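You operate a simulated robot arm through the tools that you are given. There is no shell and no other tool.

The job below is to be done with a simulated robot arm. You get a single attempt, and the scene is never put back.

## Task
Scrub the grease patch off both hood filters with the black brush.
Fine: take soap from the soap dish first; put the brush back. Set down upright: black brush. What is to be rubbed or washed off counts as gone when no trace of it is left.

It is judged by the outcome, as a careful person would: the job done as asked, and still so three seconds after it is handed in. It fails if anything else is knocked over, pushed out of place, dropped, spilled or broken.

## Robot
A 6-joint arm with a four-finger gripper, fixed in place. Base frame: the origin is at the foot of the arm, x ahead of it, y to its left, z up; the work surface is at about z = 0.75. Lengths are in m, angles in degrees, forces in N, time in s.
Its first joint turns from -166.0 to 166.0 degrees. Payload 3.67 kg.
The tool frame sits at the grasp point between the pads (the TCP): z along the fingers, y along the line on which they close. The tips reach 0.028 m beyond it. Largest opening 0.112 m; the body of the gripper starts 0.073 m behind the TCP.
Orientation is told as [roll, pitch, yaw] about the base's x, y, z axes, in that order, counted from this pose: with the fingers straight down and closing along the base's y, the tool's x points along the base's -x, its y along +y and its z along -z.

## Interface
- The arm moves only by the tool servo_tool. Its argument "moves" is a list of rows, each an object of numbers (a shift or turn left out is 0, a gripper value left out holds the last): "tx", "ty", "tz": the shift along the base's x, y, z in units of 40 mm (1.0 is 40 mm); "rx", "ry", "rz": the turn, a rotation vector about the base's x, y, z in units of 4 degrees (1.0 is 4 degrees); "grip": the opening, from 0 (shut) to 1 (fully open). In form: [{"tx": .., "ty": .., "tz": .., "rx": .., "ry": .., "rz": .., "grip": ..}, ...]. A call has 1 to 20 rows; each row shifts and turns the commanded pose from where the row before left it. A call with a number of a shift or a turn outside -1 to 1 is refused whole. Each row takes 0.2 s and may step no farther than 0.05 m and 8.6 degrees from the row before; otherwise, or with a gripper value out of range, the whole call is refused. Where a pose cannot be reached the arm comes as near as it can. A force on the tool above 40 N (or 10 N above the force at the start of the call, whichever is more), or a blocked arm, ends the call early, and 0.2 s more pass. The fingers move at their own pace and stop on an object; they squeeze with about 44 N. The grip force told is the motor's: it shows also when the fingers shut on nothing. Time passes only in rows, and 0.2 s behind the last, so rows that do not move let the fingers close. It gives the time, the measured TCP pose, the force on the tool (base axes), the opening and the grip force at its end, in the units of the frame above (readings bear some noise), with the torque about the TCP (base axes, N m) and any sound that the robot's microphone picked up.
- Cameras (640 x 400 px; columns grow to the right, rows downward): "scene" is fixed at [0.0483, 0.4996, 1.384]; the picture's right is [-0.47, -0.88, 0.00], its down [-0.54, 0.29, -0.79] and it looks along [0.70, -0.37, -0.62] (base axes); focal length 323 px, centre (320, 200). "wrist" rides on the gripper at [0.06, -0.018, -0.104] in the tool frame; the picture's right is [0.29, 0.96, 0.00], its down [-0.80, 0.24, -0.55] and it looks along [-0.53, 0.16, 0.83] (tool axes); focal length 234 px, centre (320, 200).
- camera(camera): a new picture of that camera. It takes no simulated time.
- pixel_to_xyz(camera, pixels): for up to 12 pixels [column, row] of the newest picture of that camera ("zoom" is the newest enlarged one), the place [x, y, z] in the base frame of the surface seen there, good to about 0.002 m. It takes no simulated time.
- zoom(camera, box): a new picture of the part [left, top, right, bottom] of that camera's present view, enlarged. It takes no simulated time.
- finish_job(): hands the job in; it is judged then, once.

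Unless the task says otherwise, let go and move clear before handing in.

The tools are called after "Emit:" by a JSON object that holds its "method" and its "body". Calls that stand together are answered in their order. servo_tool: Moves the arm, as the interface text tells. Its arguments: {"type":"object","properties":{"moves":{"type":"array","items":{"type":"object","properties":{"tx":{"type":"number"},"ty":{"type":"number"},"tz":{"type":"number"},"rx":{"type":"number"},"ry":{"type":"number"},"rz":{"type":"number"},"grip":{"type":"number"}}}}},"required":["moves"]} The other tools are called the same way: camera (camera) takes a picture; pixel_to_xyz (camera, pixels) gives the place of the surface under pixels of a picture; zoom (camera, box) takes an enlarged picture of a part of a camera's view; finish_job () hands the job in.

At the start:

```text
time: 0.0
tool_pos: [0.5828, 0.1421, 1.0762]
orientation: [0.1, 0.1, 0.1]
ft_force: [-0.2, -0.3, 0.3]
moment: [0.01, -0.01, 0.01]
grip_width: 0.1122
gripper_force: 0.0
```

scene: 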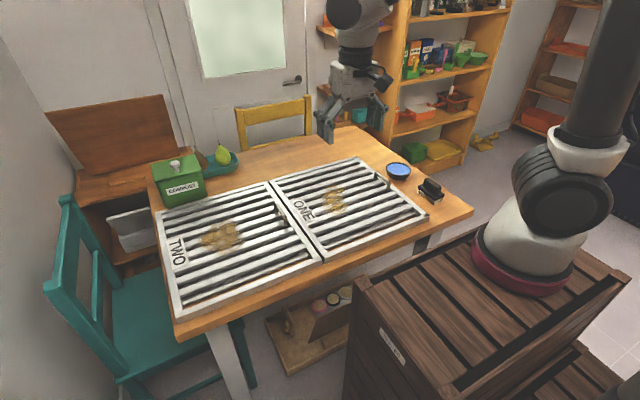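
wrist: 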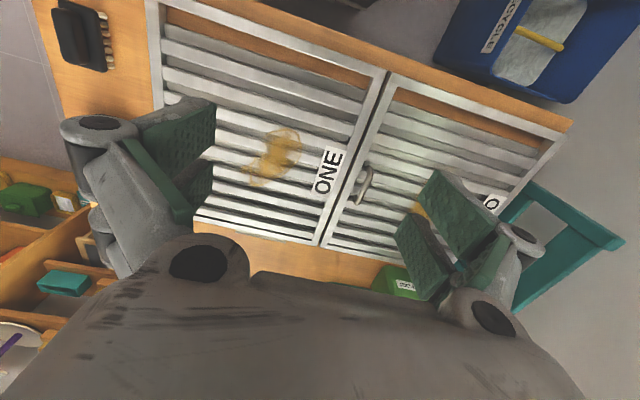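

The scene shows two filters (ONE near 340,205, TWO near 225,240), a black brush around (430,190) and a blue dish around (398,171). I'll zoom in on those before moving.

Emit:
{"method": "zoom", "body": {"camera": "scene", "box": [360, 140, 480, 220]}}

Emit:
{"method": "zoom", "body": {"camera": "scene", "box": [140, 130, 440, 320]}}

Emit:
{"method": "zoom", "body": {"camera": "wrist", "box": [20, 0, 340, 200]}}

```text
5.00 times, centred on (420, 180) of scene
```

zoom: 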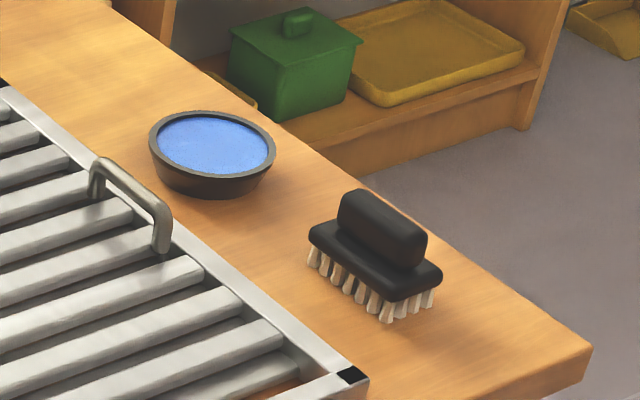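

```text
2.11 times, centred on (290, 225) of scene
```

zoom: 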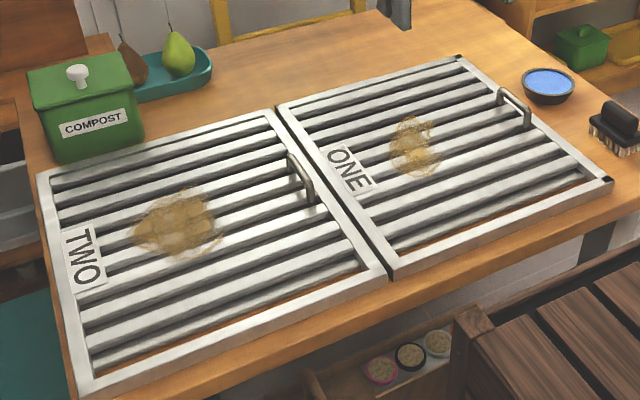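

```text
2.00 times, centred on (180, 100) of wrist
```

zoom: 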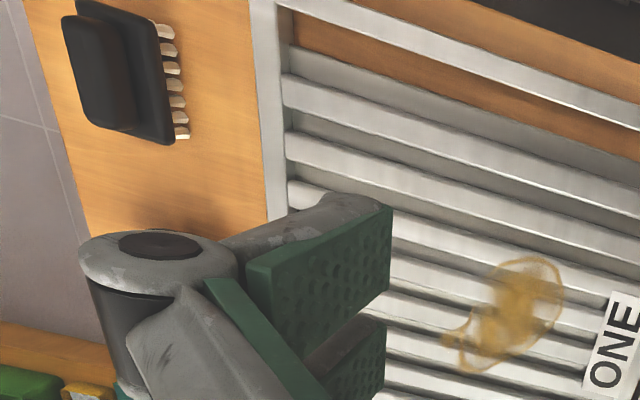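

The brush stands bristles-down with a raised block grip on top. I'll take measurements of the brush and dish from a fresh zoom.

Emit:
{"method": "zoom", "body": {"camera": "scene", "box": [380, 150, 460, 210]}}

```text
6.67 times, centred on (420, 180) of scene
```

zoom: 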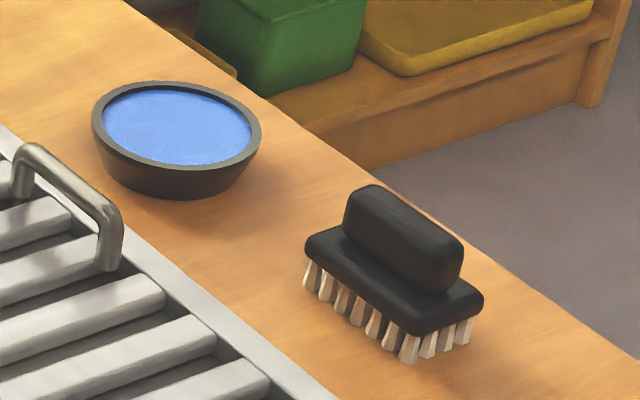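

Emit:
{"method": "pixel_to_xyz", "body": {"camera": "zoom", "pixels": [[372, 192], [455, 240], [352, 212], [436, 270], [400, 228], [310, 240], [412, 326], [478, 296], [312, 286], [408, 360], [466, 342], [300, 340]]}}

Emit:
{"method": "pixel_to_xyz", "body": {"camera": "zoom", "pixels": [[178, 125], [97, 122], [256, 135], [178, 84], [176, 166], [120, 120], [240, 130], [180, 195], [105, 230], [28, 150], [110, 205], [50, 180]]}}

```text
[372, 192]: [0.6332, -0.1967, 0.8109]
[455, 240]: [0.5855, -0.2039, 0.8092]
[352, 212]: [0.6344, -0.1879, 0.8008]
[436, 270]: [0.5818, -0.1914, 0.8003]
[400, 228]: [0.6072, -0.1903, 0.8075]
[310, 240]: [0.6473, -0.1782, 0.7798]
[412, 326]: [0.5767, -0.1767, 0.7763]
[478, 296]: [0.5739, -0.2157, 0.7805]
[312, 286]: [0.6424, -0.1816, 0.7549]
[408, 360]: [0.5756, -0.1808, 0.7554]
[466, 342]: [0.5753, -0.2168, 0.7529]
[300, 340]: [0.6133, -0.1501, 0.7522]
```

```text
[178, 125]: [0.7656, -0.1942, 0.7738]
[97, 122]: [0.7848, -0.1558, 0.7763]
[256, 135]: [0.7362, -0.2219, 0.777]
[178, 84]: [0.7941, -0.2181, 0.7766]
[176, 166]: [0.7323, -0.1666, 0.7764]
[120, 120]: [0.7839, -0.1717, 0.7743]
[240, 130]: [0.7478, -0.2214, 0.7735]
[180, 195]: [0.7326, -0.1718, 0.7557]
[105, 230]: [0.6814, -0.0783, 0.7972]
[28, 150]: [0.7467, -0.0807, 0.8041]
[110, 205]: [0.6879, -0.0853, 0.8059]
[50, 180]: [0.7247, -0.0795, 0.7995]
```

The brush is aligned along x, centred near (0.609, -0.197), with its top at z≈0.81; the dish centre is near (0.762, -0.192) with soap at z≈0.774. Next I'll measure the filters and grease patches.

Emit:
{"method": "zoom", "body": {"camera": "scene", "box": [280, 160, 400, 235]}}

```text
5.33 times, centred on (340, 198) of scene
```

zoom: 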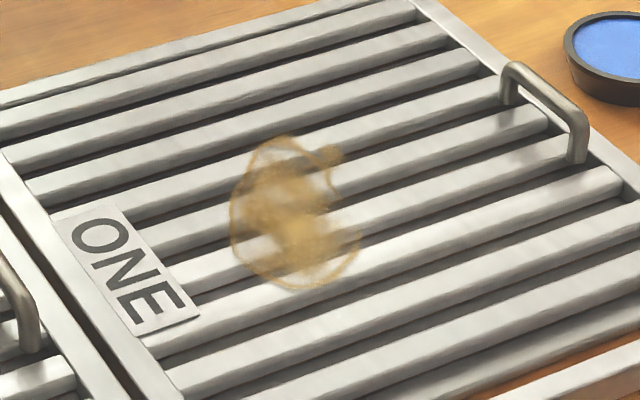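

Emit:
{"method": "pixel_to_xyz", "body": {"camera": "zoom", "pixels": [[285, 140], [335, 150], [235, 195], [232, 235], [255, 275], [295, 290], [350, 270], [360, 235], [300, 220], [325, 205], [270, 170], [290, 250]]}}

Emit:
{"method": "pixel_to_xyz", "body": {"camera": "zoom", "pixels": [[420, 160], [430, 190], [440, 215], [450, 240], [460, 130], [520, 75], [575, 140], [505, 100], [610, 165], [120, 270], [60, 260], [20, 225]]}}

Emit:
{"method": "zoom", "body": {"camera": "scene", "box": [160, 190, 288, 270]}}

```text
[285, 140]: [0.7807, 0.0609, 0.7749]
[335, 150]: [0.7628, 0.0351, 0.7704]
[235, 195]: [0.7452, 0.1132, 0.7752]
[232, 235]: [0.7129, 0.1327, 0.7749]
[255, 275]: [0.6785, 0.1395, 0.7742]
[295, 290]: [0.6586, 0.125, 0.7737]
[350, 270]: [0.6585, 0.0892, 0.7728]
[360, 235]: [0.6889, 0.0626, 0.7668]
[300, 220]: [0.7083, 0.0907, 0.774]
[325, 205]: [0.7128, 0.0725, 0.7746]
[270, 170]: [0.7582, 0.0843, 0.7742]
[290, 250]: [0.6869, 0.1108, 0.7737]
```

```text
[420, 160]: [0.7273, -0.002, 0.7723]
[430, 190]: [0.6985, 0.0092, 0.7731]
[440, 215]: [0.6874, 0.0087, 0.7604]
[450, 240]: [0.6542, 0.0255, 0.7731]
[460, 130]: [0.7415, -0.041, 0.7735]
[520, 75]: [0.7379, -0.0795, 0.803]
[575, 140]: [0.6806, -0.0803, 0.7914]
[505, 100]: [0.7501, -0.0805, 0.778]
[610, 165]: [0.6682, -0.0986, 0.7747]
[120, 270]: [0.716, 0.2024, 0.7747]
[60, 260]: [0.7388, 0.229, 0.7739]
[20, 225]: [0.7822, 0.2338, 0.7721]
```

```text
5.00 times, centred on (224, 230) of scene
```

zoom: 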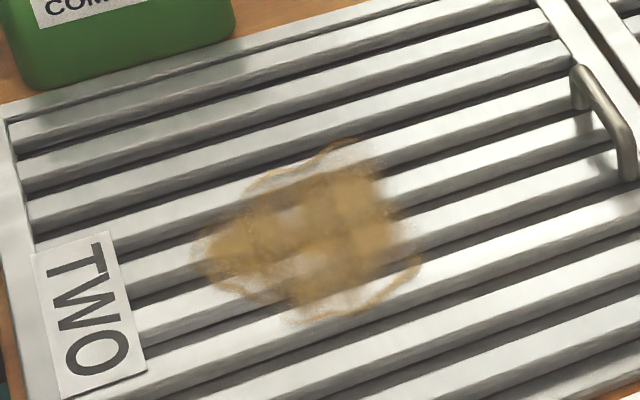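

Emit:
{"method": "pixel_to_xyz", "body": {"camera": "zoom", "pixels": [[340, 145], [380, 170], [260, 185], [200, 240], [210, 275], [290, 315], [350, 310], [410, 280], [395, 220], [300, 240], [320, 270], [420, 260]]}}

Emit:
{"method": "pixel_to_xyz", "body": {"camera": "zoom", "pixels": [[580, 72], [630, 170], [605, 110], [120, 280], [60, 200], [480, 190], [490, 160], [470, 205], [500, 240], [480, 130], [200, 20], [220, 60]]}}

```text
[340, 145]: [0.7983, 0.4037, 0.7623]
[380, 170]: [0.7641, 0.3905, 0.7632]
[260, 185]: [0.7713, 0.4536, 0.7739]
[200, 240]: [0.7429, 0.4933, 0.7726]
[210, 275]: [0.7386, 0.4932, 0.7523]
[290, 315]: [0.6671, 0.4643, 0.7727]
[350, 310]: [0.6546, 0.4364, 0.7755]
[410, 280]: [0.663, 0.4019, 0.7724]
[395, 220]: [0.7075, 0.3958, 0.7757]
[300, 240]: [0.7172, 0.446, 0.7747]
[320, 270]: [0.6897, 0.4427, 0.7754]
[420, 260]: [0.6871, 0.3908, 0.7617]
```

```text
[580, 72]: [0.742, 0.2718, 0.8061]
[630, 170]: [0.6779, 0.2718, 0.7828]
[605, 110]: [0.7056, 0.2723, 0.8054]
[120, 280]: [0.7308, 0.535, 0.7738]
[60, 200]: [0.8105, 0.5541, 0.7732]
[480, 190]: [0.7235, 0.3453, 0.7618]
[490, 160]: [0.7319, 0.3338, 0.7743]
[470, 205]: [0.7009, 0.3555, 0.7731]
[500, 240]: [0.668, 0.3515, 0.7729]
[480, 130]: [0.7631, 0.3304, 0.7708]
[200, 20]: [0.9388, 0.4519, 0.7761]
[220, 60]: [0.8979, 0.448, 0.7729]
```

Grease ONE spans about x 0.655–0.785, y 0.03–0.14 and TWO about x 0.65–0.80, y 0.385–0.497; slat tops are at z≈0.774. I'll move above the brush now.

Emit:
{"method": "servo_tool", "body": {"moves": [{"tx": 0.066, "ty": -0.848, "tz": -0.2, "grip": 0.6}, {"tx": 0.066, "ty": -0.848, "tz": -0.2}, {"tx": 0.066, "ty": -0.848, "tz": -0.2}, {"tx": 0.066, "ty": -0.848, "tz": -0.3}, {"tx": 0.066, "ty": -0.848, "tz": -0.3}, {"tx": 0.066, "ty": -0.848, "tz": -0.4}, {"tx": 0.066, "ty": -0.848, "tz": -0.5}, {"tx": 0.066, "ty": -0.848, "tz": -0.5}, {"tx": 0.066, "ty": -0.848, "tz": -0.5}, {"tx": 0.066, "ty": -0.848, "tz": -0.5}, {}, {}]}}

Emit:
{"method": "camera", "body": {"camera": "wrist"}}

Emit:
{"method": "camera", "body": {"camera": "scene"}}

```text
time: 2.6
tool_pos: [0.6093, -0.1949, 0.933]
orientation: [0.1, 0.0, 0.1]
ft_force: [0.1, 0.4, 0.0]
moment: [-0.03, -0.02, 0.0]
grip_width: 0.0672
gripper_force: 0.1
```

```text
taken
```

wrist: 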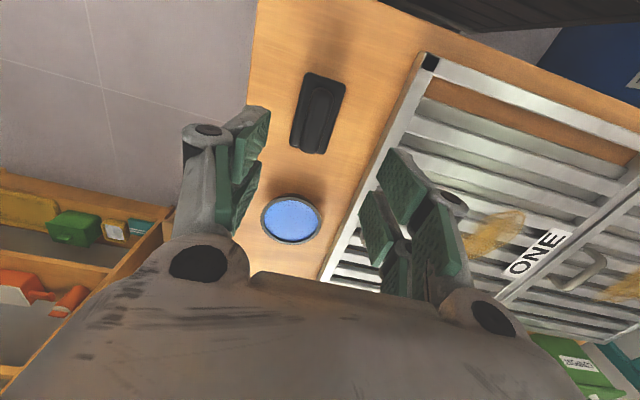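

```text
taken
```

scene: 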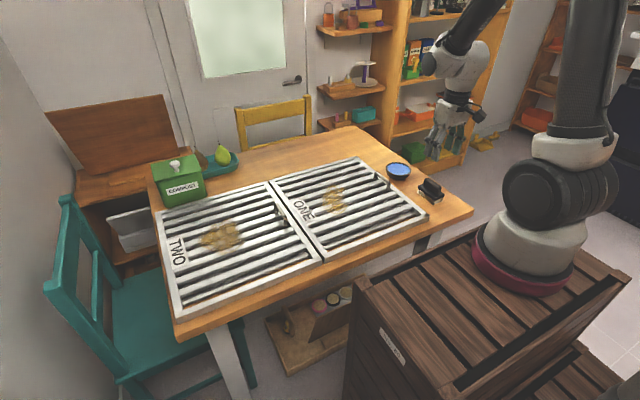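

The wrist view shows the brush block at about (318,113) between the fingers' range and the dish at (291,219). I'll measure both precisely from this overhead view.

Emit:
{"method": "zoom", "body": {"camera": "wrist", "box": [240, 50, 400, 150]}}

```text
4.00 times, centred on (320, 100) of wrist
```

zoom: 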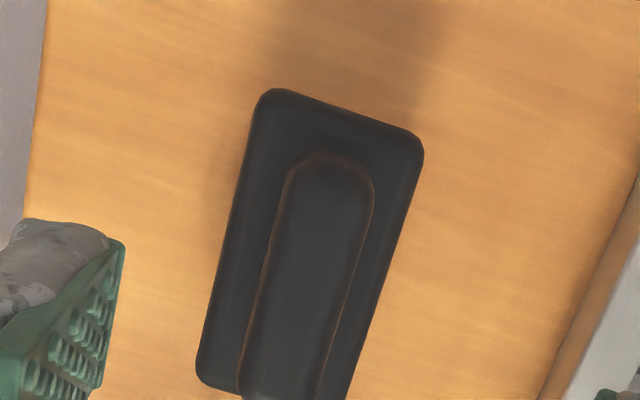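

Emit:
{"method": "pixel_to_xyz", "body": {"camera": "zoom", "pixels": [[265, 95], [415, 145], [202, 375], [285, 180], [370, 190], [262, 270], [345, 300], [232, 230], [395, 240], [325, 180], [300, 300], [290, 380]]}}

Emit:
{"method": "zoom", "body": {"camera": "wrist", "box": [220, 110, 380, 260]}}

```text
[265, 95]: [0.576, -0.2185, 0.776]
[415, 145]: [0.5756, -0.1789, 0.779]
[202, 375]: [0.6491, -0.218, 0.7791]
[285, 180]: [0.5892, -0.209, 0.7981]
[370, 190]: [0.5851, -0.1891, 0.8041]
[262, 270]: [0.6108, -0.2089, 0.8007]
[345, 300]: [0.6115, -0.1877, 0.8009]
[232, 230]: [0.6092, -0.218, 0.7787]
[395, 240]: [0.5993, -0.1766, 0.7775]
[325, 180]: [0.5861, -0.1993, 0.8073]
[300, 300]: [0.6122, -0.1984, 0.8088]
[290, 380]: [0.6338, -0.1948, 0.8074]
```

```text
2.67 times, centred on (300, 185) of wrist
```

zoom: 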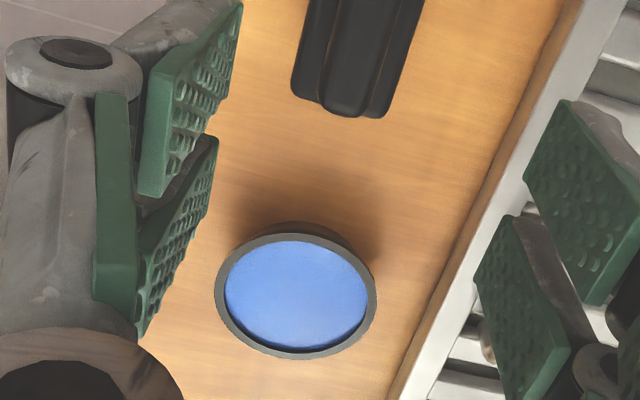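

Emit:
{"method": "pixel_to_xyz", "body": {"camera": "zoom", "pixels": [[219, 280], [372, 300], [290, 237], [300, 355], [245, 250], [350, 265], [240, 330], [345, 340], [228, 285], [362, 300], [295, 247], [300, 345]]}}

Emit:
{"method": "pixel_to_xyz", "body": {"camera": "zoom", "pixels": [[295, 300], [240, 290], [350, 300], [295, 255], [300, 338], [380, 100], [300, 80], [340, 110], [330, 100], [200, 300], [480, 230], [430, 300]]}}

```text
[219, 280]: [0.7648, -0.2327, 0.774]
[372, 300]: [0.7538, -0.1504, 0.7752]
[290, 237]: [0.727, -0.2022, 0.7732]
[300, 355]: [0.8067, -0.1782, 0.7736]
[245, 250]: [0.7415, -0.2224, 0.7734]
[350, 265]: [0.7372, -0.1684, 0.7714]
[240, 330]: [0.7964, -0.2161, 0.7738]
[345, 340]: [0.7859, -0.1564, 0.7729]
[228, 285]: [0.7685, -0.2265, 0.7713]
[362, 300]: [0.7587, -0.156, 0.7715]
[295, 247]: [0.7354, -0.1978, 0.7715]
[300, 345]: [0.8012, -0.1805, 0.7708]
```

```text
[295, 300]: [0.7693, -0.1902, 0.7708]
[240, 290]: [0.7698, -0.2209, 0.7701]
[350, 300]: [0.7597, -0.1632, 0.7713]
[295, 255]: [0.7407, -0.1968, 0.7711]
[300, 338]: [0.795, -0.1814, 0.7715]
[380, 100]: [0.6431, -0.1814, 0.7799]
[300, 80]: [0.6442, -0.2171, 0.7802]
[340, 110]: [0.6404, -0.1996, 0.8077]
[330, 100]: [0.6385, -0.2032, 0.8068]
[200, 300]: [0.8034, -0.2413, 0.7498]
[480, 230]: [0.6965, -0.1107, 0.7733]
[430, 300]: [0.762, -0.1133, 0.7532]
```

The block's centre is (0.611, -0.198), 21 mm wide in y; the dish centre is (0.767, -0.1915) with its rim at 0.774. I'll descend part-way over the brush and check the pose.

Emit:
{"method": "servo_tool", "body": {"moves": [{"tx": 0.04, "ty": -0.04, "tz": -0.7}, {"tz": -0.7}, {"tz": -0.6}, {}, {}]}}

Emit:
{"method": "camera", "body": {"camera": "wrist"}}

Emit:
{"method": "zoom", "body": {"camera": "scene", "box": [370, 110, 490, 210]}}

```text
time: 3.8
tool_pos: [0.6101, -0.1983, 0.8512]
orientation: [0.0, 0.2, 0.1]
ft_force: [0.6, -0.3, -0.3]
moment: [0.0, -0.01, 0.02]
grip_width: 0.067
gripper_force: 0.1
```

```text
taken
```

wrist: 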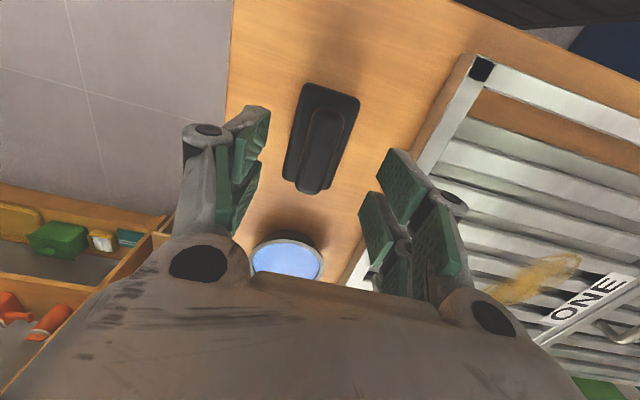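

```text
4.00 times, centred on (430, 160) of scene
```

zoom: 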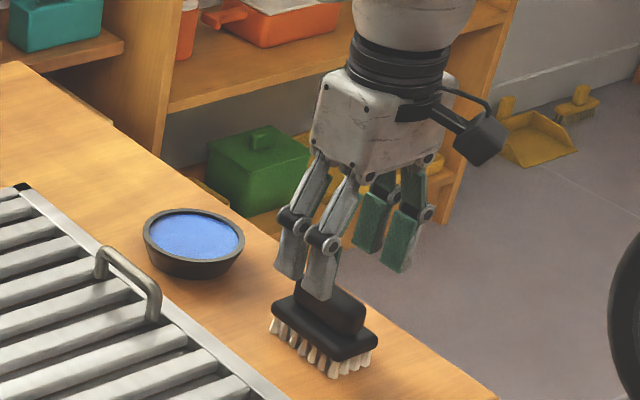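

The fingers straddle the block as seen in the zoom at about (320,290). I'll lower until the tips sit just above the plate, then close.

Emit:
{"method": "servo_tool", "body": {"moves": [{"tz": -0.4}, {"tz": -0.3}, {"tz": -0.24}, {}, {"grip": 0.4}, {"grip": 0.25}, {"grip": 0.15}, {"grip": 0.0}, {"grip": 0.0}, {"grip": 0.0}]}}

Emit:
{"method": "zoom", "body": {"camera": "scene", "box": [370, 110, 490, 210]}}

```text
time: 6.0
tool_pos: [0.6097, -0.1973, 0.8144]
orientation: [0.0, 0.0, 0.1]
ft_force: [-0.1, 0.1, -0.9]
moment: [0.0, 0.04, -0.01]
grip_width: 0.0214
gripper_force: 44.0
```

```text
4.00 times, centred on (430, 160) of scene
```

zoom: 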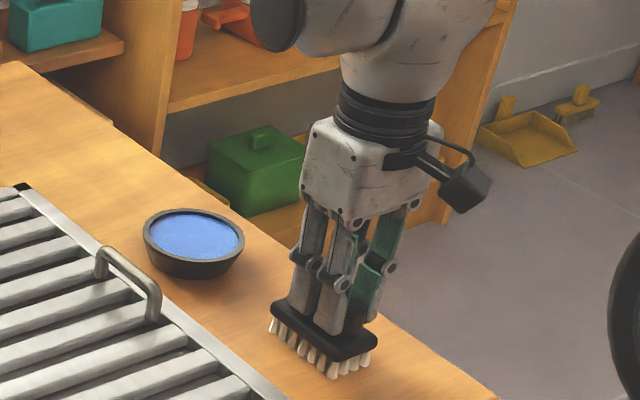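

The brush is gripped (width 0.0214, force 44) with the TCP about 0.063 above the bristle tips. I'll lift and carry it over the soap dish.

Emit:
{"method": "servo_tool", "body": {"moves": [{"tz": 0.5}, {"tz": 0.8}, {"tz": 0.6}, {"tx": 0.8}, {"tx": 0.8, "ty": 0.05}, {"tx": 0.8, "ty": 0.05}, {"tx": 0.8, "ty": 0.05}, {"tx": 0.73, "ty": 0.0}, {}, {}]}}

Emit:
{"method": "zoom", "body": {"camera": "scene", "box": [350, 90, 470, 190]}}

Emit:
{"method": "camera", "body": {"camera": "wrist"}}

```text
time: 8.2
tool_pos: [0.7693, -0.1898, 0.8889]
orientation: [0.1, 0.1, 0.2]
ft_force: [0.1, 0.0, -1.1]
moment: [0.04, -0.01, 0.02]
grip_width: 0.0212
gripper_force: 44.4
```

```text
4.00 times, centred on (410, 140) of scene
```

zoom: 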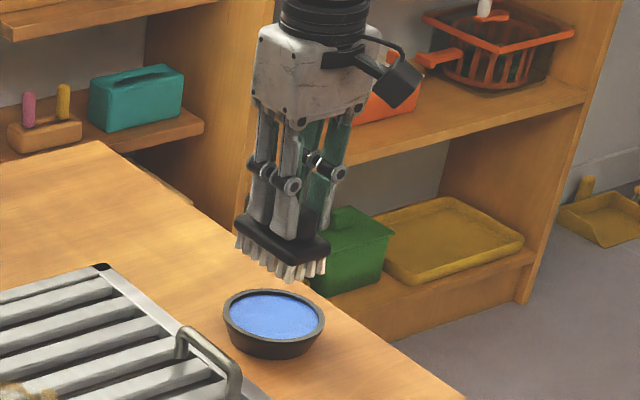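

```text
taken
```

wrist: 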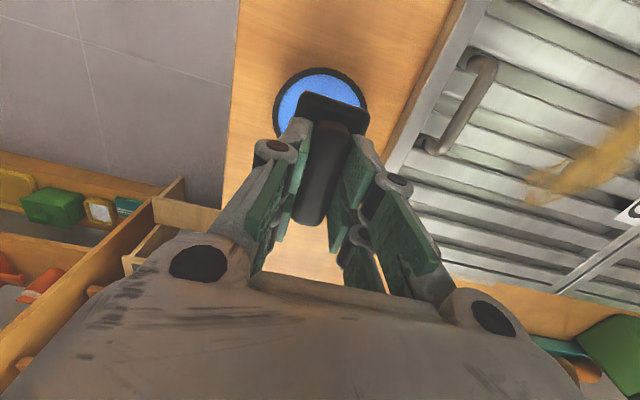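

The brush hovers over the dish (zoom ~ (275,310)). I'll lower slowly toward the soap and watch the force.

Emit:
{"method": "servo_tool", "body": {"moves": [{"tx": -0.05, "tz": -0.5}, {"tz": -0.5}, {"tz": -0.22}, {}, {}]}}

Emit:
{"method": "zoom", "body": {"camera": "scene", "box": [370, 120, 430, 190]}}

```text
time: 9.4
tool_pos: [0.7669, -0.1933, 0.8414]
orientation: [0.1, 0.1, 0.2]
ft_force: [0.6, 0.7, -0.5]
moment: [-0.01, -0.03, -0.01]
grip_width: 0.0211
gripper_force: 44.3
```

```text
5.71 times, centred on (400, 155) of scene
```

zoom: 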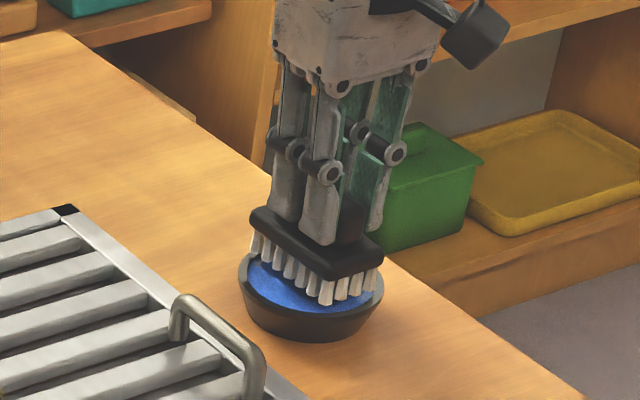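

No contact yet; bristles are a few mm above the soap and look inside the rim on the near side. I'll lower in small steps.

Emit:
{"method": "servo_tool", "body": {"moves": [{"tz": -0.05}, {"tz": -0.05}, {}, {}]}}

Emit:
{"method": "zoom", "body": {"camera": "scene", "box": [370, 120, 430, 190]}}

```text
time: 10.4
tool_pos: [0.7665, -0.1919, 0.837]
orientation: [0.2, 0.1, 0.1]
ft_force: [0.1, -0.1, -0.5]
moment: [0.02, 0.01, 0.0]
grip_width: 0.0213
gripper_force: 44.1
```

```text
5.71 times, centred on (400, 155) of scene
```

zoom: 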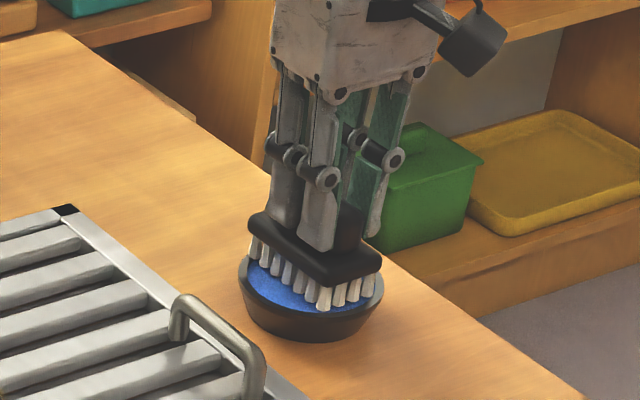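

Emit:
{"method": "servo_tool", "body": {"moves": [{"tz": -0.05}, {}, {}]}}

Emit:
{"method": "servo_tool", "body": {"moves": [{"tz": -0.05}, {}, {}]}}

Emit:
{"method": "zoom", "body": {"camera": "scene", "box": [370, 120, 430, 190]}}

```text
time: 11.2
tool_pos: [0.7664, -0.1923, 0.8363]
orientation: [0.1, 0.0, 0.1]
ft_force: [-0.1, 0.8, 3.9]
moment: [0.02, 0.13, 0.01]
grip_width: 0.021
gripper_force: 44.2
```

```text
time: 12.0
tool_pos: [0.7677, -0.1934, 0.8342]
orientation: [0.1, -0.1, 0.1]
ft_force: [-1.5, -1.7, 31.9]
moment: [-0.08, 0.17, 0.0]
grip_width: 0.0214
gripper_force: 43.7
```

```text
5.71 times, centred on (400, 155) of scene
```

zoom: 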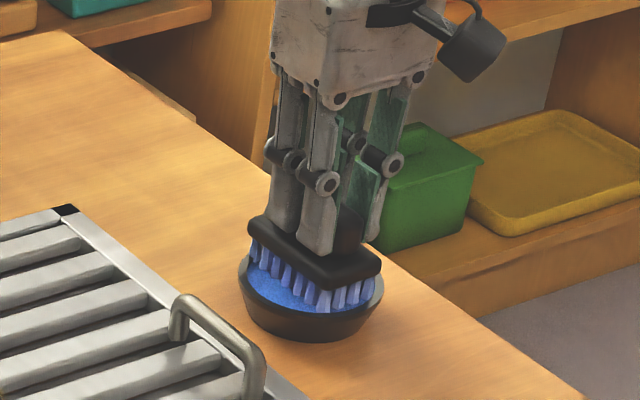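

The bristles turned blue at (310,280), so the soap is taken (contact force 32 N, dish unmoved). I'll lift off and carry it above the handle height to filter ONE.

Emit:
{"method": "servo_tool", "body": {"moves": [{"tz": 0.15}, {"tz": 0.5}, {"tz": 0.5}, {"tz": 0.5}, {"tx": -0.317, "ty": 0.8875}, {"tx": -0.317, "ty": 0.8875}, {"tx": -0.317, "ty": 0.8875}, {"tx": -0.317, "ty": 0.8875}, {"tx": -0.317, "ty": 0.8875}, {"tx": -0.317, "ty": 0.8875}, {"tz": -0.5}, {"tz": -0.5}, {"tz": -0.3}, {}, {}]}}

Emit:
{"method": "camera", "body": {"camera": "scene"}}

Emit:
{"method": "zoom", "body": {"camera": "scene", "box": [290, 110, 450, 230]}}

```text
time: 15.2
tool_pos: [0.6896, 0.023, 0.8483]
orientation: [0.1, 0.2, 0.1]
ft_force: [0.3, -0.3, -0.1]
moment: [-0.02, -0.01, -0.02]
grip_width: 0.0213
gripper_force: 44.8
```

```text
taken
```

scene: 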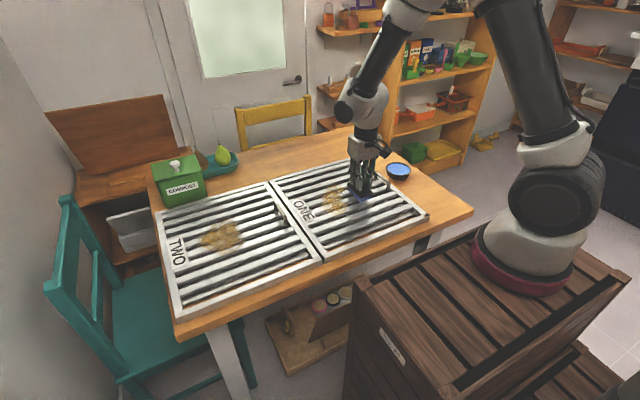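

```text
3.33 times, centred on (370, 170) of scene
```

zoom: 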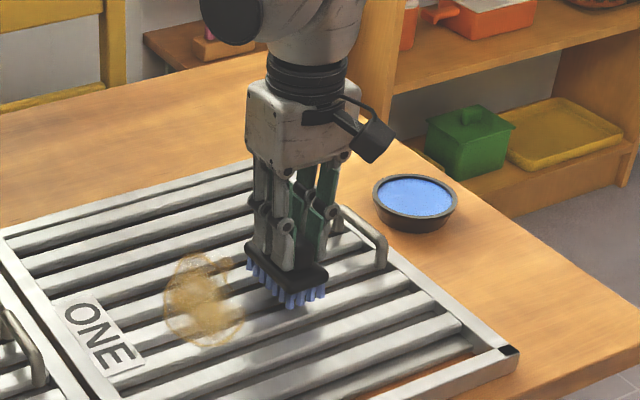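

Brush is poised at (0.69, 0.023) just right of grease ONE, bottom ~10 mm above the slats, and the dish is in place. I'll lower it to find contact.

Emit:
{"method": "servo_tool", "body": {"moves": [{"tz": -0.15}, {"tz": -0.1}, {}, {}]}}

Emit:
{"method": "servo_tool", "body": {"moves": [{"tz": -0.03}, {}, {}]}}

```text
time: 16.2
tool_pos: [0.69, 0.0218, 0.839]
orientation: [0.1, 0.1, 0.1]
ft_force: [-0.4, 0.6, 0.0]
moment: [0.01, 0.02, -0.02]
grip_width: 0.0212
gripper_force: 43.8
```

```text
time: 17.0
tool_pos: [0.689, 0.0219, 0.8359]
orientation: [0.1, 0.1, 0.0]
ft_force: [0.0, 0.2, 0.3]
moment: [-0.03, 0.01, 0.03]
grip_width: 0.0213
gripper_force: 43.9
```

Emit:
{"method": "servo_tool", "body": {"moves": [{"tz": -0.025}, {}, {}]}}

Emit:
{"method": "servo_tool", "body": {"moves": [{"tz": -0.025}, {}, {}]}}

```text
time: 17.8
tool_pos: [0.6885, 0.0222, 0.8352]
orientation: [0.0, 0.0, 0.2]
ft_force: [0.8, 0.7, 14.4]
moment: [0.0, -0.6, 0.02]
grip_width: 0.0215
gripper_force: 43.6
```

```text
time: 18.6
tool_pos: [0.688, 0.0202, 0.8339]
orientation: [0.1, -0.1, 0.1]
ft_force: [0.4, 1.9, 32.3]
moment: [0.07, -0.12, 0.04]
grip_width: 0.0215
gripper_force: 44.4
```

Contact is found at commanded z≈0.836 (14 N at 0.8356, 32 N at 0.8346). I'll ease back to about 12 N and make a first stroke in +y across the grease.

Emit:
{"method": "servo_tool", "body": {"moves": [{"tz": 0.027}, {"ty": 0.25}, {"ty": 0.25}, {"ty": 0.25}, {"ty": 0.25}, {"ty": 0.25}, {"ty": 0.25}, {"ty": 0.25}, {"ty": 0.25}, {"ty": 0.25}, {"ty": 0.25}, {"ty": 0.25}, {"ty": 0.25}, {"ty": 0.25}]}}

Emit:
{"method": "zoom", "body": {"camera": "scene", "box": [270, 110, 430, 230]}}

```text
time: 21.6
tool_pos: [0.6901, 0.1503, 0.8355]
orientation: [0.1, 0.0, 0.2]
ft_force: [-0.7, -1.3, 1.7]
moment: [-0.01, -0.1, 0.0]
grip_width: 0.0214
gripper_force: 44.2
```

```text
3.33 times, centred on (350, 170) of scene
```

zoom: 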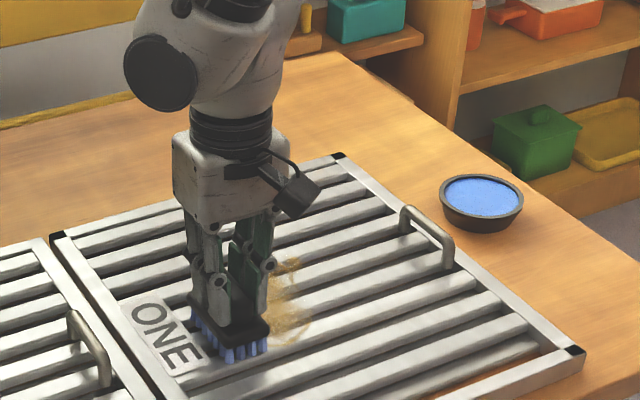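

The grease visible at (290,300) has partly faded, but the force at the end was only 1.7 N. I'll press slightly more and stroke back.

Emit:
{"method": "servo_tool", "body": {"moves": [{"tz": -0.018}, {"ty": -0.25}, {"ty": -0.25}, {"ty": -0.25}, {"ty": -0.25}, {"ty": -0.25}, {"ty": -0.25}, {"ty": -0.25}]}}

Emit:
{"method": "servo_tool", "body": {"moves": [{"ty": -0.25}, {"ty": -0.25}, {"ty": -0.25}, {"ty": -0.25}, {"ty": -0.25}, {"ty": -0.25}]}}

Emit:
{"method": "zoom", "body": {"camera": "scene", "box": [270, 110, 430, 230]}}

```text
time: 23.4
tool_pos: [0.6894, 0.079, 0.834]
orientation: [0.1, 0.1, 0.1]
ft_force: [-0.2, 11.0, 31.3]
moment: [0.29, -0.04, 0.01]
grip_width: 0.0213
gripper_force: 43.7
```

```text
time: 24.8
tool_pos: [0.6892, 0.0211, 0.8334]
orientation: [0.1, 0.1, 0.1]
ft_force: [-1.1, 3.7, 9.0]
moment: [0.09, -0.25, 0.1]
grip_width: 0.0212
gripper_force: 43.8
```

```text
3.33 times, centred on (350, 170) of scene
```

zoom: 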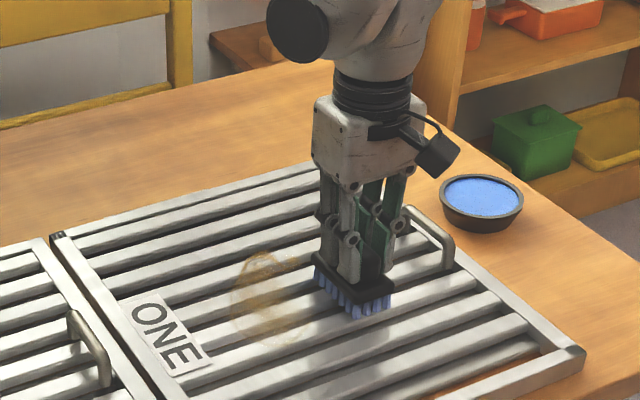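

Most of the near half has faded and the bristles are still blue. I'll shift +x by 35 mm and stroke across again, both ways.

Emit:
{"method": "servo_tool", "body": {"moves": [{"tz": 0.008, "tx": 0.3}, {"tx": 0.3}, {"tx": 0.3}, {"ty": 0.25}, {"ty": 0.25}, {"ty": 0.25}, {"ty": 0.25}, {"ty": 0.25}, {"ty": 0.25}, {"ty": 0.25}, {"ty": 0.25}, {"ty": 0.25}, {"ty": 0.25}, {"ty": 0.25}, {"ty": 0.25}, {"ty": 0.25}]}}

Emit:
{"method": "servo_tool", "body": {"moves": [{"ty": -0.25}, {"ty": -0.25}, {"ty": -0.25}, {"ty": -0.25}, {"ty": -0.25}, {"ty": -0.25}, {"ty": -0.25}, {"ty": -0.25}, {"ty": -0.25}, {"ty": -0.25}, {"ty": -0.25}, {"ty": -0.25}, {"ty": -0.25}]}}

Emit:
{"method": "zoom", "body": {"camera": "scene", "box": [270, 110, 430, 230]}}

```text
time: 28.2
tool_pos: [0.7241, 0.1502, 0.8338]
orientation: [0.0, 0.1, 0.1]
ft_force: [0.3, -0.2, -1.1]
moment: [-0.02, 0.01, 0.0]
grip_width: 0.0211
gripper_force: 44.1
```

```text
time: 31.0
tool_pos: [0.726, 0.0222, 0.8347]
orientation: [0.1, 0.1, 0.0]
ft_force: [-0.6, -0.5, -0.7]
moment: [0.0, -0.03, -0.03]
grip_width: 0.0215
gripper_force: 44.6
```

```text
3.33 times, centred on (350, 170) of scene
```

zoom: 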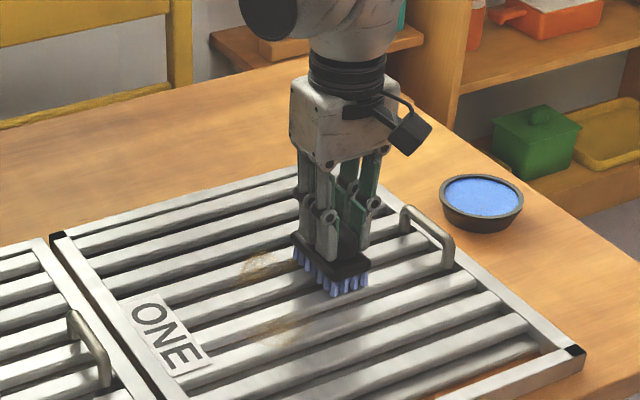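

Remaining grease shows at about (260,265) and (275,330) in this zoom; the force is near 0, so contact has become light. I'll press down a bit and re-check.

Emit:
{"method": "servo_tool", "body": {"moves": [{"tz": -0.02}, {}, {}]}}

Emit:
{"method": "servo_tool", "body": {"moves": [{"tz": -0.01}, {}, {}]}}

```text
time: 31.8
tool_pos: [0.7261, 0.0219, 0.8348]
orientation: [0.1, 0.1, 0.1]
ft_force: [0.0, -0.3, -1.5]
moment: [0.01, 0.04, -0.01]
grip_width: 0.0212
gripper_force: 44.7
```

```text
time: 32.6
tool_pos: [0.7265, 0.0214, 0.8336]
orientation: [0.1, 0.0, 0.1]
ft_force: [-0.3, -1.7, 12.0]
moment: [-0.07, 0.12, 0.0]
grip_width: 0.0213
gripper_force: 44.2
```

Now 12 N of contact. I'll stroke +y here, shift to x≈0.757 and stroke back.

Emit:
{"method": "servo_tool", "body": {"moves": [{"ty": 0.25}, {"ty": 0.25}, {"ty": 0.25}, {"ty": 0.25}, {"ty": 0.25}, {"ty": 0.25}, {"ty": 0.25}, {"ty": 0.25}, {"ty": 0.25}, {"ty": 0.25}, {"ty": 0.25}, {"ty": 0.25}, {"ty": 0.25}]}}

Emit:
{"method": "servo_tool", "body": {"moves": [{"tx": 0.3}, {"tx": 0.3}, {"tx": 0.2}, {"ty": -0.25}, {"ty": -0.25}, {"ty": -0.25}, {"ty": -0.25}, {"ty": -0.25}, {"ty": -0.25}, {"ty": -0.25}]}}

Emit:
{"method": "servo_tool", "body": {"moves": [{"ty": -0.25}, {"ty": -0.25}, {"ty": -0.25}, {"ty": -0.25}, {"ty": -0.25}, {"ty": -0.25}]}}

Emit:
{"method": "zoom", "body": {"camera": "scene", "box": [270, 110, 430, 230]}}

```text
time: 35.4
tool_pos: [0.7258, 0.1496, 0.8332]
orientation: [0.1, 0.0, 0.1]
ft_force: [0.6, -3.9, 10.7]
moment: [-0.11, 0.0, 0.05]
grip_width: 0.0212
gripper_force: 44.5
```

```text
time: 37.6
tool_pos: [0.7594, 0.0827, 0.8329]
orientation: [0.1, 0.0, 0.1]
ft_force: [-0.6, 4.6, 13.4]
moment: [0.09, 0.19, -0.06]
grip_width: 0.0213
gripper_force: 44.1
```

```text
time: 39.0
tool_pos: [0.7572, 0.0214, 0.835]
orientation: [0.1, 0.0, 0.0]
ft_force: [1.9, 2.8, 11.4]
moment: [0.1, 0.11, 0.02]
grip_width: 0.0212
gripper_force: 44.1
```

```text
3.33 times, centred on (350, 170) of scene
```

zoom: 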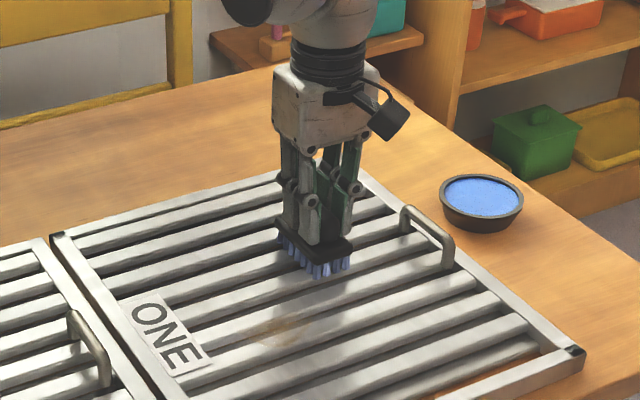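

Only a faint trace remains near (272,330) in the zoom. I'll look closer and locate it.

Emit:
{"method": "zoom", "body": {"camera": "scene", "box": [300, 165, 380, 225]}}

Emit:
{"method": "pixel_to_xyz", "body": {"camera": "zoom", "pixels": [[180, 240], [200, 190]]}}

```text
6.67 times, centred on (340, 195) of scene
```

zoom: 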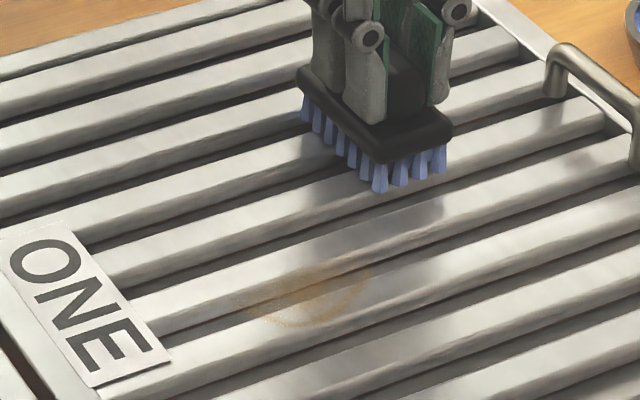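

```text
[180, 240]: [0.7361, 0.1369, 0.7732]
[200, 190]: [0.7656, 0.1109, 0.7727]
```

Emit:
{"method": "pixel_to_xyz", "body": {"camera": "zoom", "pixels": [[245, 295], [270, 320], [300, 325], [365, 290], [355, 270], [300, 285], [320, 310], [340, 300], [280, 300]]}}

```text
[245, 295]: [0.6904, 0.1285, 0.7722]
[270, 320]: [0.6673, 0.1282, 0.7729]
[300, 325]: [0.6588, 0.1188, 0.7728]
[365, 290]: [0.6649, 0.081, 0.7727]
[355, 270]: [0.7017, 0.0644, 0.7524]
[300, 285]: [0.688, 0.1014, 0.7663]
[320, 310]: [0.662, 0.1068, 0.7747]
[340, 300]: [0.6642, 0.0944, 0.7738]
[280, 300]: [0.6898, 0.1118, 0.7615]
```

The trace lies at x 0.655–0.70, y 0.065–0.13. I'll hop over to x≈0.673 and scrub there with several strokes.

Emit:
{"method": "servo_tool", "body": {"moves": [{"tz": 0.25}, {"tx": -0.7, "ty": 0.2}, {"tx": -0.7, "ty": 0.2}, {"tx": -0.7, "ty": 0.2}, {"tz": -0.15}, {"tz": -0.1}, {}, {}]}}

```text
time: 40.8
tool_pos: [0.6739, 0.0439, 0.8337]
orientation: [0.1, 0.0, 0.0]
ft_force: [-3.8, -0.6, 22.4]
moment: [-0.03, 0.42, 0.0]
grip_width: 0.0214
gripper_force: 43.7
```

Emit:
{"method": "servo_tool", "body": {"moves": [{"ty": 0.2, "tz": 0.008}, {"ty": 0.2}, {"ty": 0.2}, {"ty": 0.2}, {"ty": 0.2}, {"ty": 0.2}, {"ty": 0.2}, {"ty": 0.2}, {"ty": 0.2}, {"ty": 0.2}, {"ty": 0.2}, {"ty": 0.2}, {"ty": 0.2}]}}

Emit:
{"method": "servo_tool", "body": {"moves": [{"ty": -0.2}, {"ty": -0.2}, {"ty": -0.2}, {"ty": -0.2}, {"ty": -0.2}, {"ty": -0.2}, {"ty": -0.2}, {"ty": -0.2}, {"ty": -0.2}, {"ty": -0.2}, {"ty": -0.2}, {"ty": -0.2}, {"ty": -0.2}]}}

Emit:
{"method": "zoom", "body": {"camera": "scene", "box": [300, 165, 380, 225]}}

```text
time: 43.6
tool_pos: [0.6732, 0.1496, 0.8317]
orientation: [0.1, 0.1, 0.2]
ft_force: [1.1, -6.1, 17.4]
moment: [-0.23, -0.1, 0.03]
grip_width: 0.0212
gripper_force: 44.0
```

```text
time: 46.4
tool_pos: [0.674, 0.0444, 0.8339]
orientation: [0.1, 0.0, 0.1]
ft_force: [-0.2, -0.7, -1.1]
moment: [-0.04, 0.0, 0.0]
grip_width: 0.0214
gripper_force: 43.9
```

```text
6.67 times, centred on (340, 195) of scene
```

zoom: 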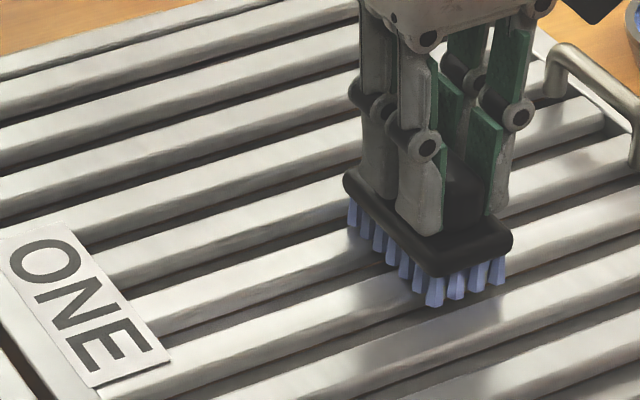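

Filter ONE looks clean here. I'll lift clear, carry over to filter TWO above handle height, and inspect ONE unobstructed.

Emit:
{"method": "servo_tool", "body": {"moves": [{"tz": 0.4}, {"tz": 0.6}, {"tz": 0.65}, {"ty": 0.87, "tx": 0.033}, {"ty": 0.87, "tx": 0.033}, {"ty": 0.87, "tx": 0.033}, {"ty": 0.87, "tx": 0.033}, {"ty": 0.87, "tx": 0.033}, {"ty": 0.87, "tx": 0.033}, {"ty": 0.87, "tx": 0.033}, {"ty": 0.87, "tx": 0.033}, {"ty": 0.87, "tx": 0.033}, {}, {}]}}

Emit:
{"method": "camera", "body": {"camera": "scene"}}

Emit:
{"method": "zoom", "body": {"camera": "scene", "box": [270, 150, 430, 250]}}

Emit:
{"method": "zoom", "body": {"camera": "scene", "box": [300, 175, 372, 220]}}

```text
time: 49.4
tool_pos: [0.6858, 0.3609, 0.9008]
orientation: [0.1, 0.1, 0.2]
ft_force: [0.3, 0.1, -0.8]
moment: [-0.02, -0.05, 0.0]
grip_width: 0.0213
gripper_force: 43.9
```

```text
taken
```

scene: 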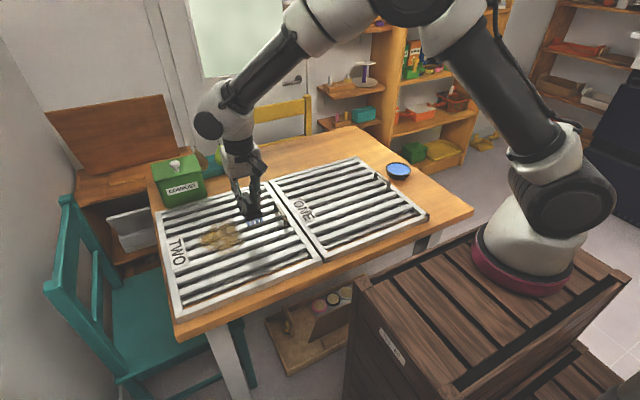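

```text
4.00 times, centred on (350, 200) of scene
```

zoom: 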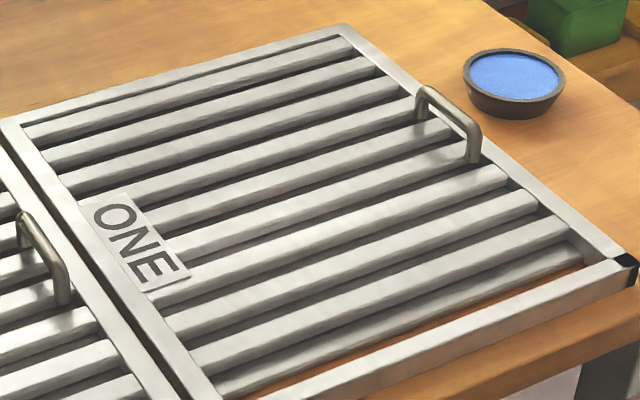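

```text
8.89 times, centred on (336, 198) of scene
```

zoom: 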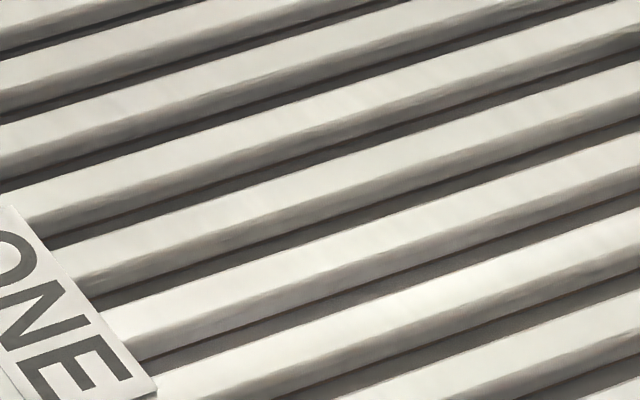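

Filter ONE looks clean in the enlarged views. Now I'll lower onto filter TWO at (0.685, 0.36).

Emit:
{"method": "servo_tool", "body": {"moves": [{"tz": -0.6}, {"tz": -0.6}, {"tz": -0.3}, {"tz": -0.1}, {}, {}]}}

Emit:
{"method": "servo_tool", "body": {"moves": [{"tz": -0.03}, {}, {}]}}

Emit:
{"method": "zoom", "body": {"camera": "scene", "box": [150, 140, 310, 260]}}

```text
time: 50.8
tool_pos: [0.6849, 0.3593, 0.8336]
orientation: [0.1, 0.1, 0.1]
ft_force: [-0.4, 1.0, -0.9]
moment: [-0.02, 0.02, -0.01]
grip_width: 0.0212
gripper_force: 43.7
```

```text
time: 51.6
tool_pos: [0.6844, 0.3592, 0.8341]
orientation: [0.1, 0.0, 0.0]
ft_force: [-0.3, -0.6, 2.2]
moment: [-0.02, -0.07, -0.02]
grip_width: 0.0213
gripper_force: 43.8
```

```text
3.33 times, centred on (230, 200) of scene
```

zoom: 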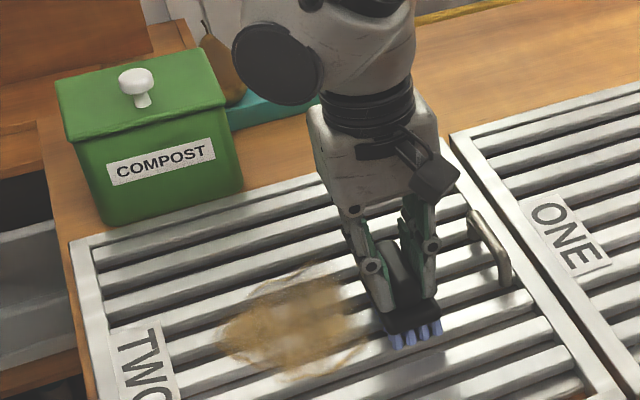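

Light contact (2–3 N) here; grease TWO is at (295,325). I'll press 0.6 mm more and stroke +y.

Emit:
{"method": "servo_tool", "body": {"moves": [{"tz": -0.016}, {"ty": 0.25}, {"ty": 0.25}, {"ty": 0.25}, {"ty": 0.25}, {"ty": 0.25}, {"ty": 0.25}, {"ty": 0.25}, {"ty": 0.25}]}}

Emit:
{"method": "servo_tool", "body": {"moves": [{"ty": 0.25}, {"ty": 0.25}, {"ty": 0.25}, {"ty": 0.25}, {"ty": 0.25}, {"ty": 0.25}, {"ty": 0.25}]}}

Emit:
{"method": "zoom", "body": {"camera": "scene", "box": [150, 140, 310, 260]}}

```text
time: 53.6
tool_pos: [0.6859, 0.437, 0.8337]
orientation: [0.1, 0.0, 0.0]
ft_force: [0.3, -0.2, -1.0]
moment: [0.0, 0.0, 0.01]
grip_width: 0.021
gripper_force: 44.0
```

```text
time: 55.2
tool_pos: [0.6854, 0.5074, 0.8337]
orientation: [0.1, 0.1, 0.2]
ft_force: [-0.5, -0.4, 0.3]
moment: [-0.02, -0.01, -0.02]
grip_width: 0.0212
gripper_force: 43.9
```

```text
3.33 times, centred on (230, 200) of scene
```

zoom: 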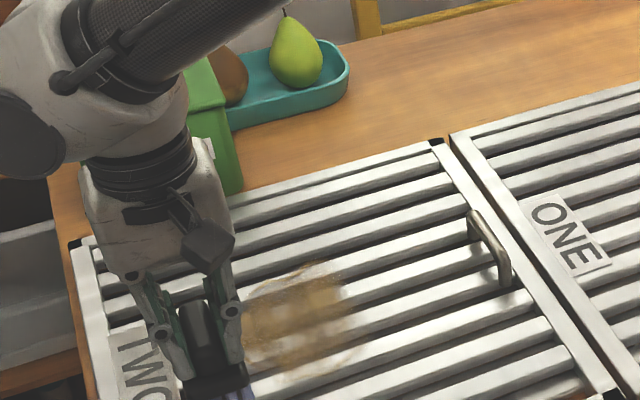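

The force fell to ~0 during the stroke, so there was little rubbing. I'll press 0.8 mm more and stroke back.

Emit:
{"method": "servo_tool", "body": {"moves": [{"tz": -0.02}, {}, {}]}}

Emit:
{"method": "servo_tool", "body": {"moves": [{"tz": -0.006}, {"ty": -0.25}, {"ty": -0.25}, {"ty": -0.25}, {"ty": -0.25}, {"ty": -0.25}]}}

Emit:
{"method": "servo_tool", "body": {"moves": [{"ty": -0.25}, {"ty": -0.25}, {"ty": -0.25}, {"ty": -0.25}, {"ty": -0.25}]}}

```text
time: 56.0
tool_pos: [0.6854, 0.5082, 0.834]
orientation: [0.1, 0.0, 0.0]
ft_force: [-1.1, -0.5, 3.8]
moment: [0.0, -0.03, -0.01]
grip_width: 0.0213
gripper_force: 43.9
```

```text
time: 57.4
tool_pos: [0.6853, 0.4568, 0.8333]
orientation: [0.2, 0.0, 0.0]
ft_force: [-0.6, 3.0, 10.3]
moment: [0.12, -0.24, 0.03]
grip_width: 0.0214
gripper_force: 43.9
```

```text
time: 58.6
tool_pos: [0.6852, 0.4102, 0.8337]
orientation: [0.1, 0.0, 0.1]
ft_force: [0.4, 5.1, 12.6]
moment: [0.16, -0.04, 0.0]
grip_width: 0.0212
gripper_force: 44.0
```

Contact is now steady at 10–13 N. I'll finish this back stroke, then shift +x and stroke forward.

Emit:
{"method": "servo_tool", "body": {"moves": [{"ty": -0.25}, {"ty": -0.25}, {"ty": -0.25}, {"ty": -0.25}, {"ty": -0.25}]}}

Emit:
{"method": "servo_tool", "body": {"moves": [{"tx": 0.3}, {"tx": 0.3}, {"tx": 0.3}, {"ty": 0.25}, {"ty": 0.25}, {"ty": 0.25}, {"ty": 0.25}, {"ty": 0.25}]}}

Emit:
{"method": "zoom", "body": {"camera": "scene", "box": [150, 140, 310, 260]}}

```text
time: 59.8
tool_pos: [0.6841, 0.3575, 0.8329]
orientation: [0.3, 0.0, 0.1]
ft_force: [-0.2, 4.5, 18.1]
moment: [0.13, 0.14, -0.03]
grip_width: 0.0213
gripper_force: 44.1
```

```text
time: 61.6
tool_pos: [0.7206, 0.4094, 0.8318]
orientation: [0.1, 0.0, 0.1]
ft_force: [1.0, -4.5, 14.7]
moment: [-0.13, -0.05, -0.03]
grip_width: 0.0213
gripper_force: 43.9
```

```text
3.33 times, centred on (230, 200) of scene
```

zoom: 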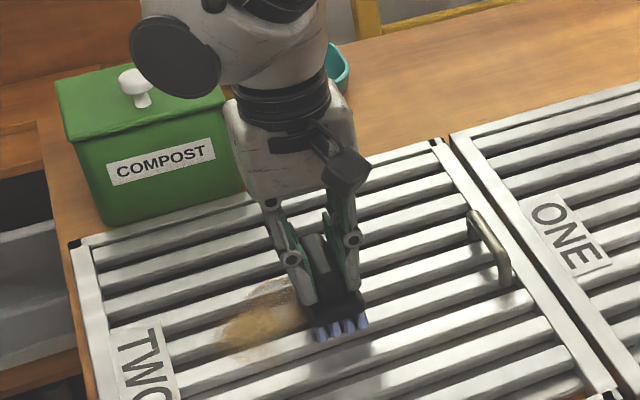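

The near half of TWO is largely gone; the remaining grease is at (260,320). I'll continue the +y stroke and come back.

Emit:
{"method": "servo_tool", "body": {"moves": [{"ty": 0.25}, {"ty": 0.25}, {"ty": 0.25}, {"ty": 0.25}, {"ty": 0.25}, {"ty": 0.25}, {"ty": 0.25}, {"ty": 0.25}, {"ty": 0.25}, {"ty": 0.25}]}}

Emit:
{"method": "servo_tool", "body": {"moves": [{"ty": -0.25}, {"ty": -0.25}, {"ty": -0.25}, {"ty": -0.25}, {"ty": -0.25}, {"ty": -0.25}, {"ty": -0.25}, {"ty": -0.25}]}}

Emit:
{"method": "servo_tool", "body": {"moves": [{"ty": -0.25}, {"ty": -0.25}, {"ty": -0.25}, {"ty": -0.25}, {"ty": -0.25}, {"ty": -0.25}, {"ty": -0.25}]}}

Emit:
{"method": "zoom", "body": {"camera": "scene", "box": [150, 140, 310, 260]}}

```text
time: 63.8
tool_pos: [0.7215, 0.5086, 0.8324]
orientation: [0.2, 0.0, 0.2]
ft_force: [-0.7, -1.3, 4.7]
moment: [-0.01, -0.02, 0.02]
grip_width: 0.0214
gripper_force: 43.5
```

```text
time: 65.6
tool_pos: [0.7224, 0.4276, 0.8328]
orientation: [0.1, 0.0, 0.1]
ft_force: [0.3, 3.1, 12.1]
moment: [0.13, -0.04, 0.0]
grip_width: 0.021
gripper_force: 44.2
```

```text
time: 67.2
tool_pos: [0.7193, 0.3568, 0.833]
orientation: [0.1, 0.2, 0.1]
ft_force: [-0.5, 0.7, 2.4]
moment: [0.03, -0.12, 0.03]
grip_width: 0.0215
gripper_force: 44.1
```

```text
3.33 times, centred on (230, 200) of scene
```

zoom: 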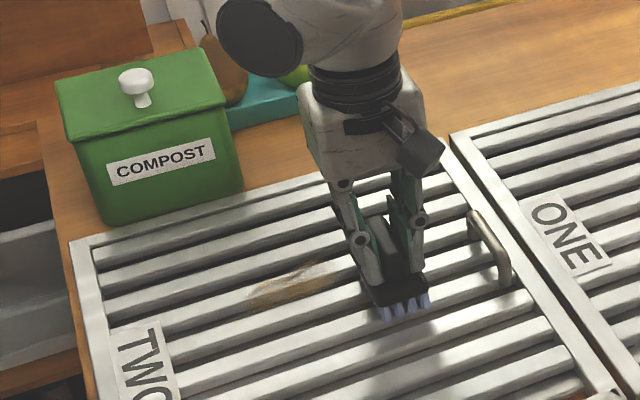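

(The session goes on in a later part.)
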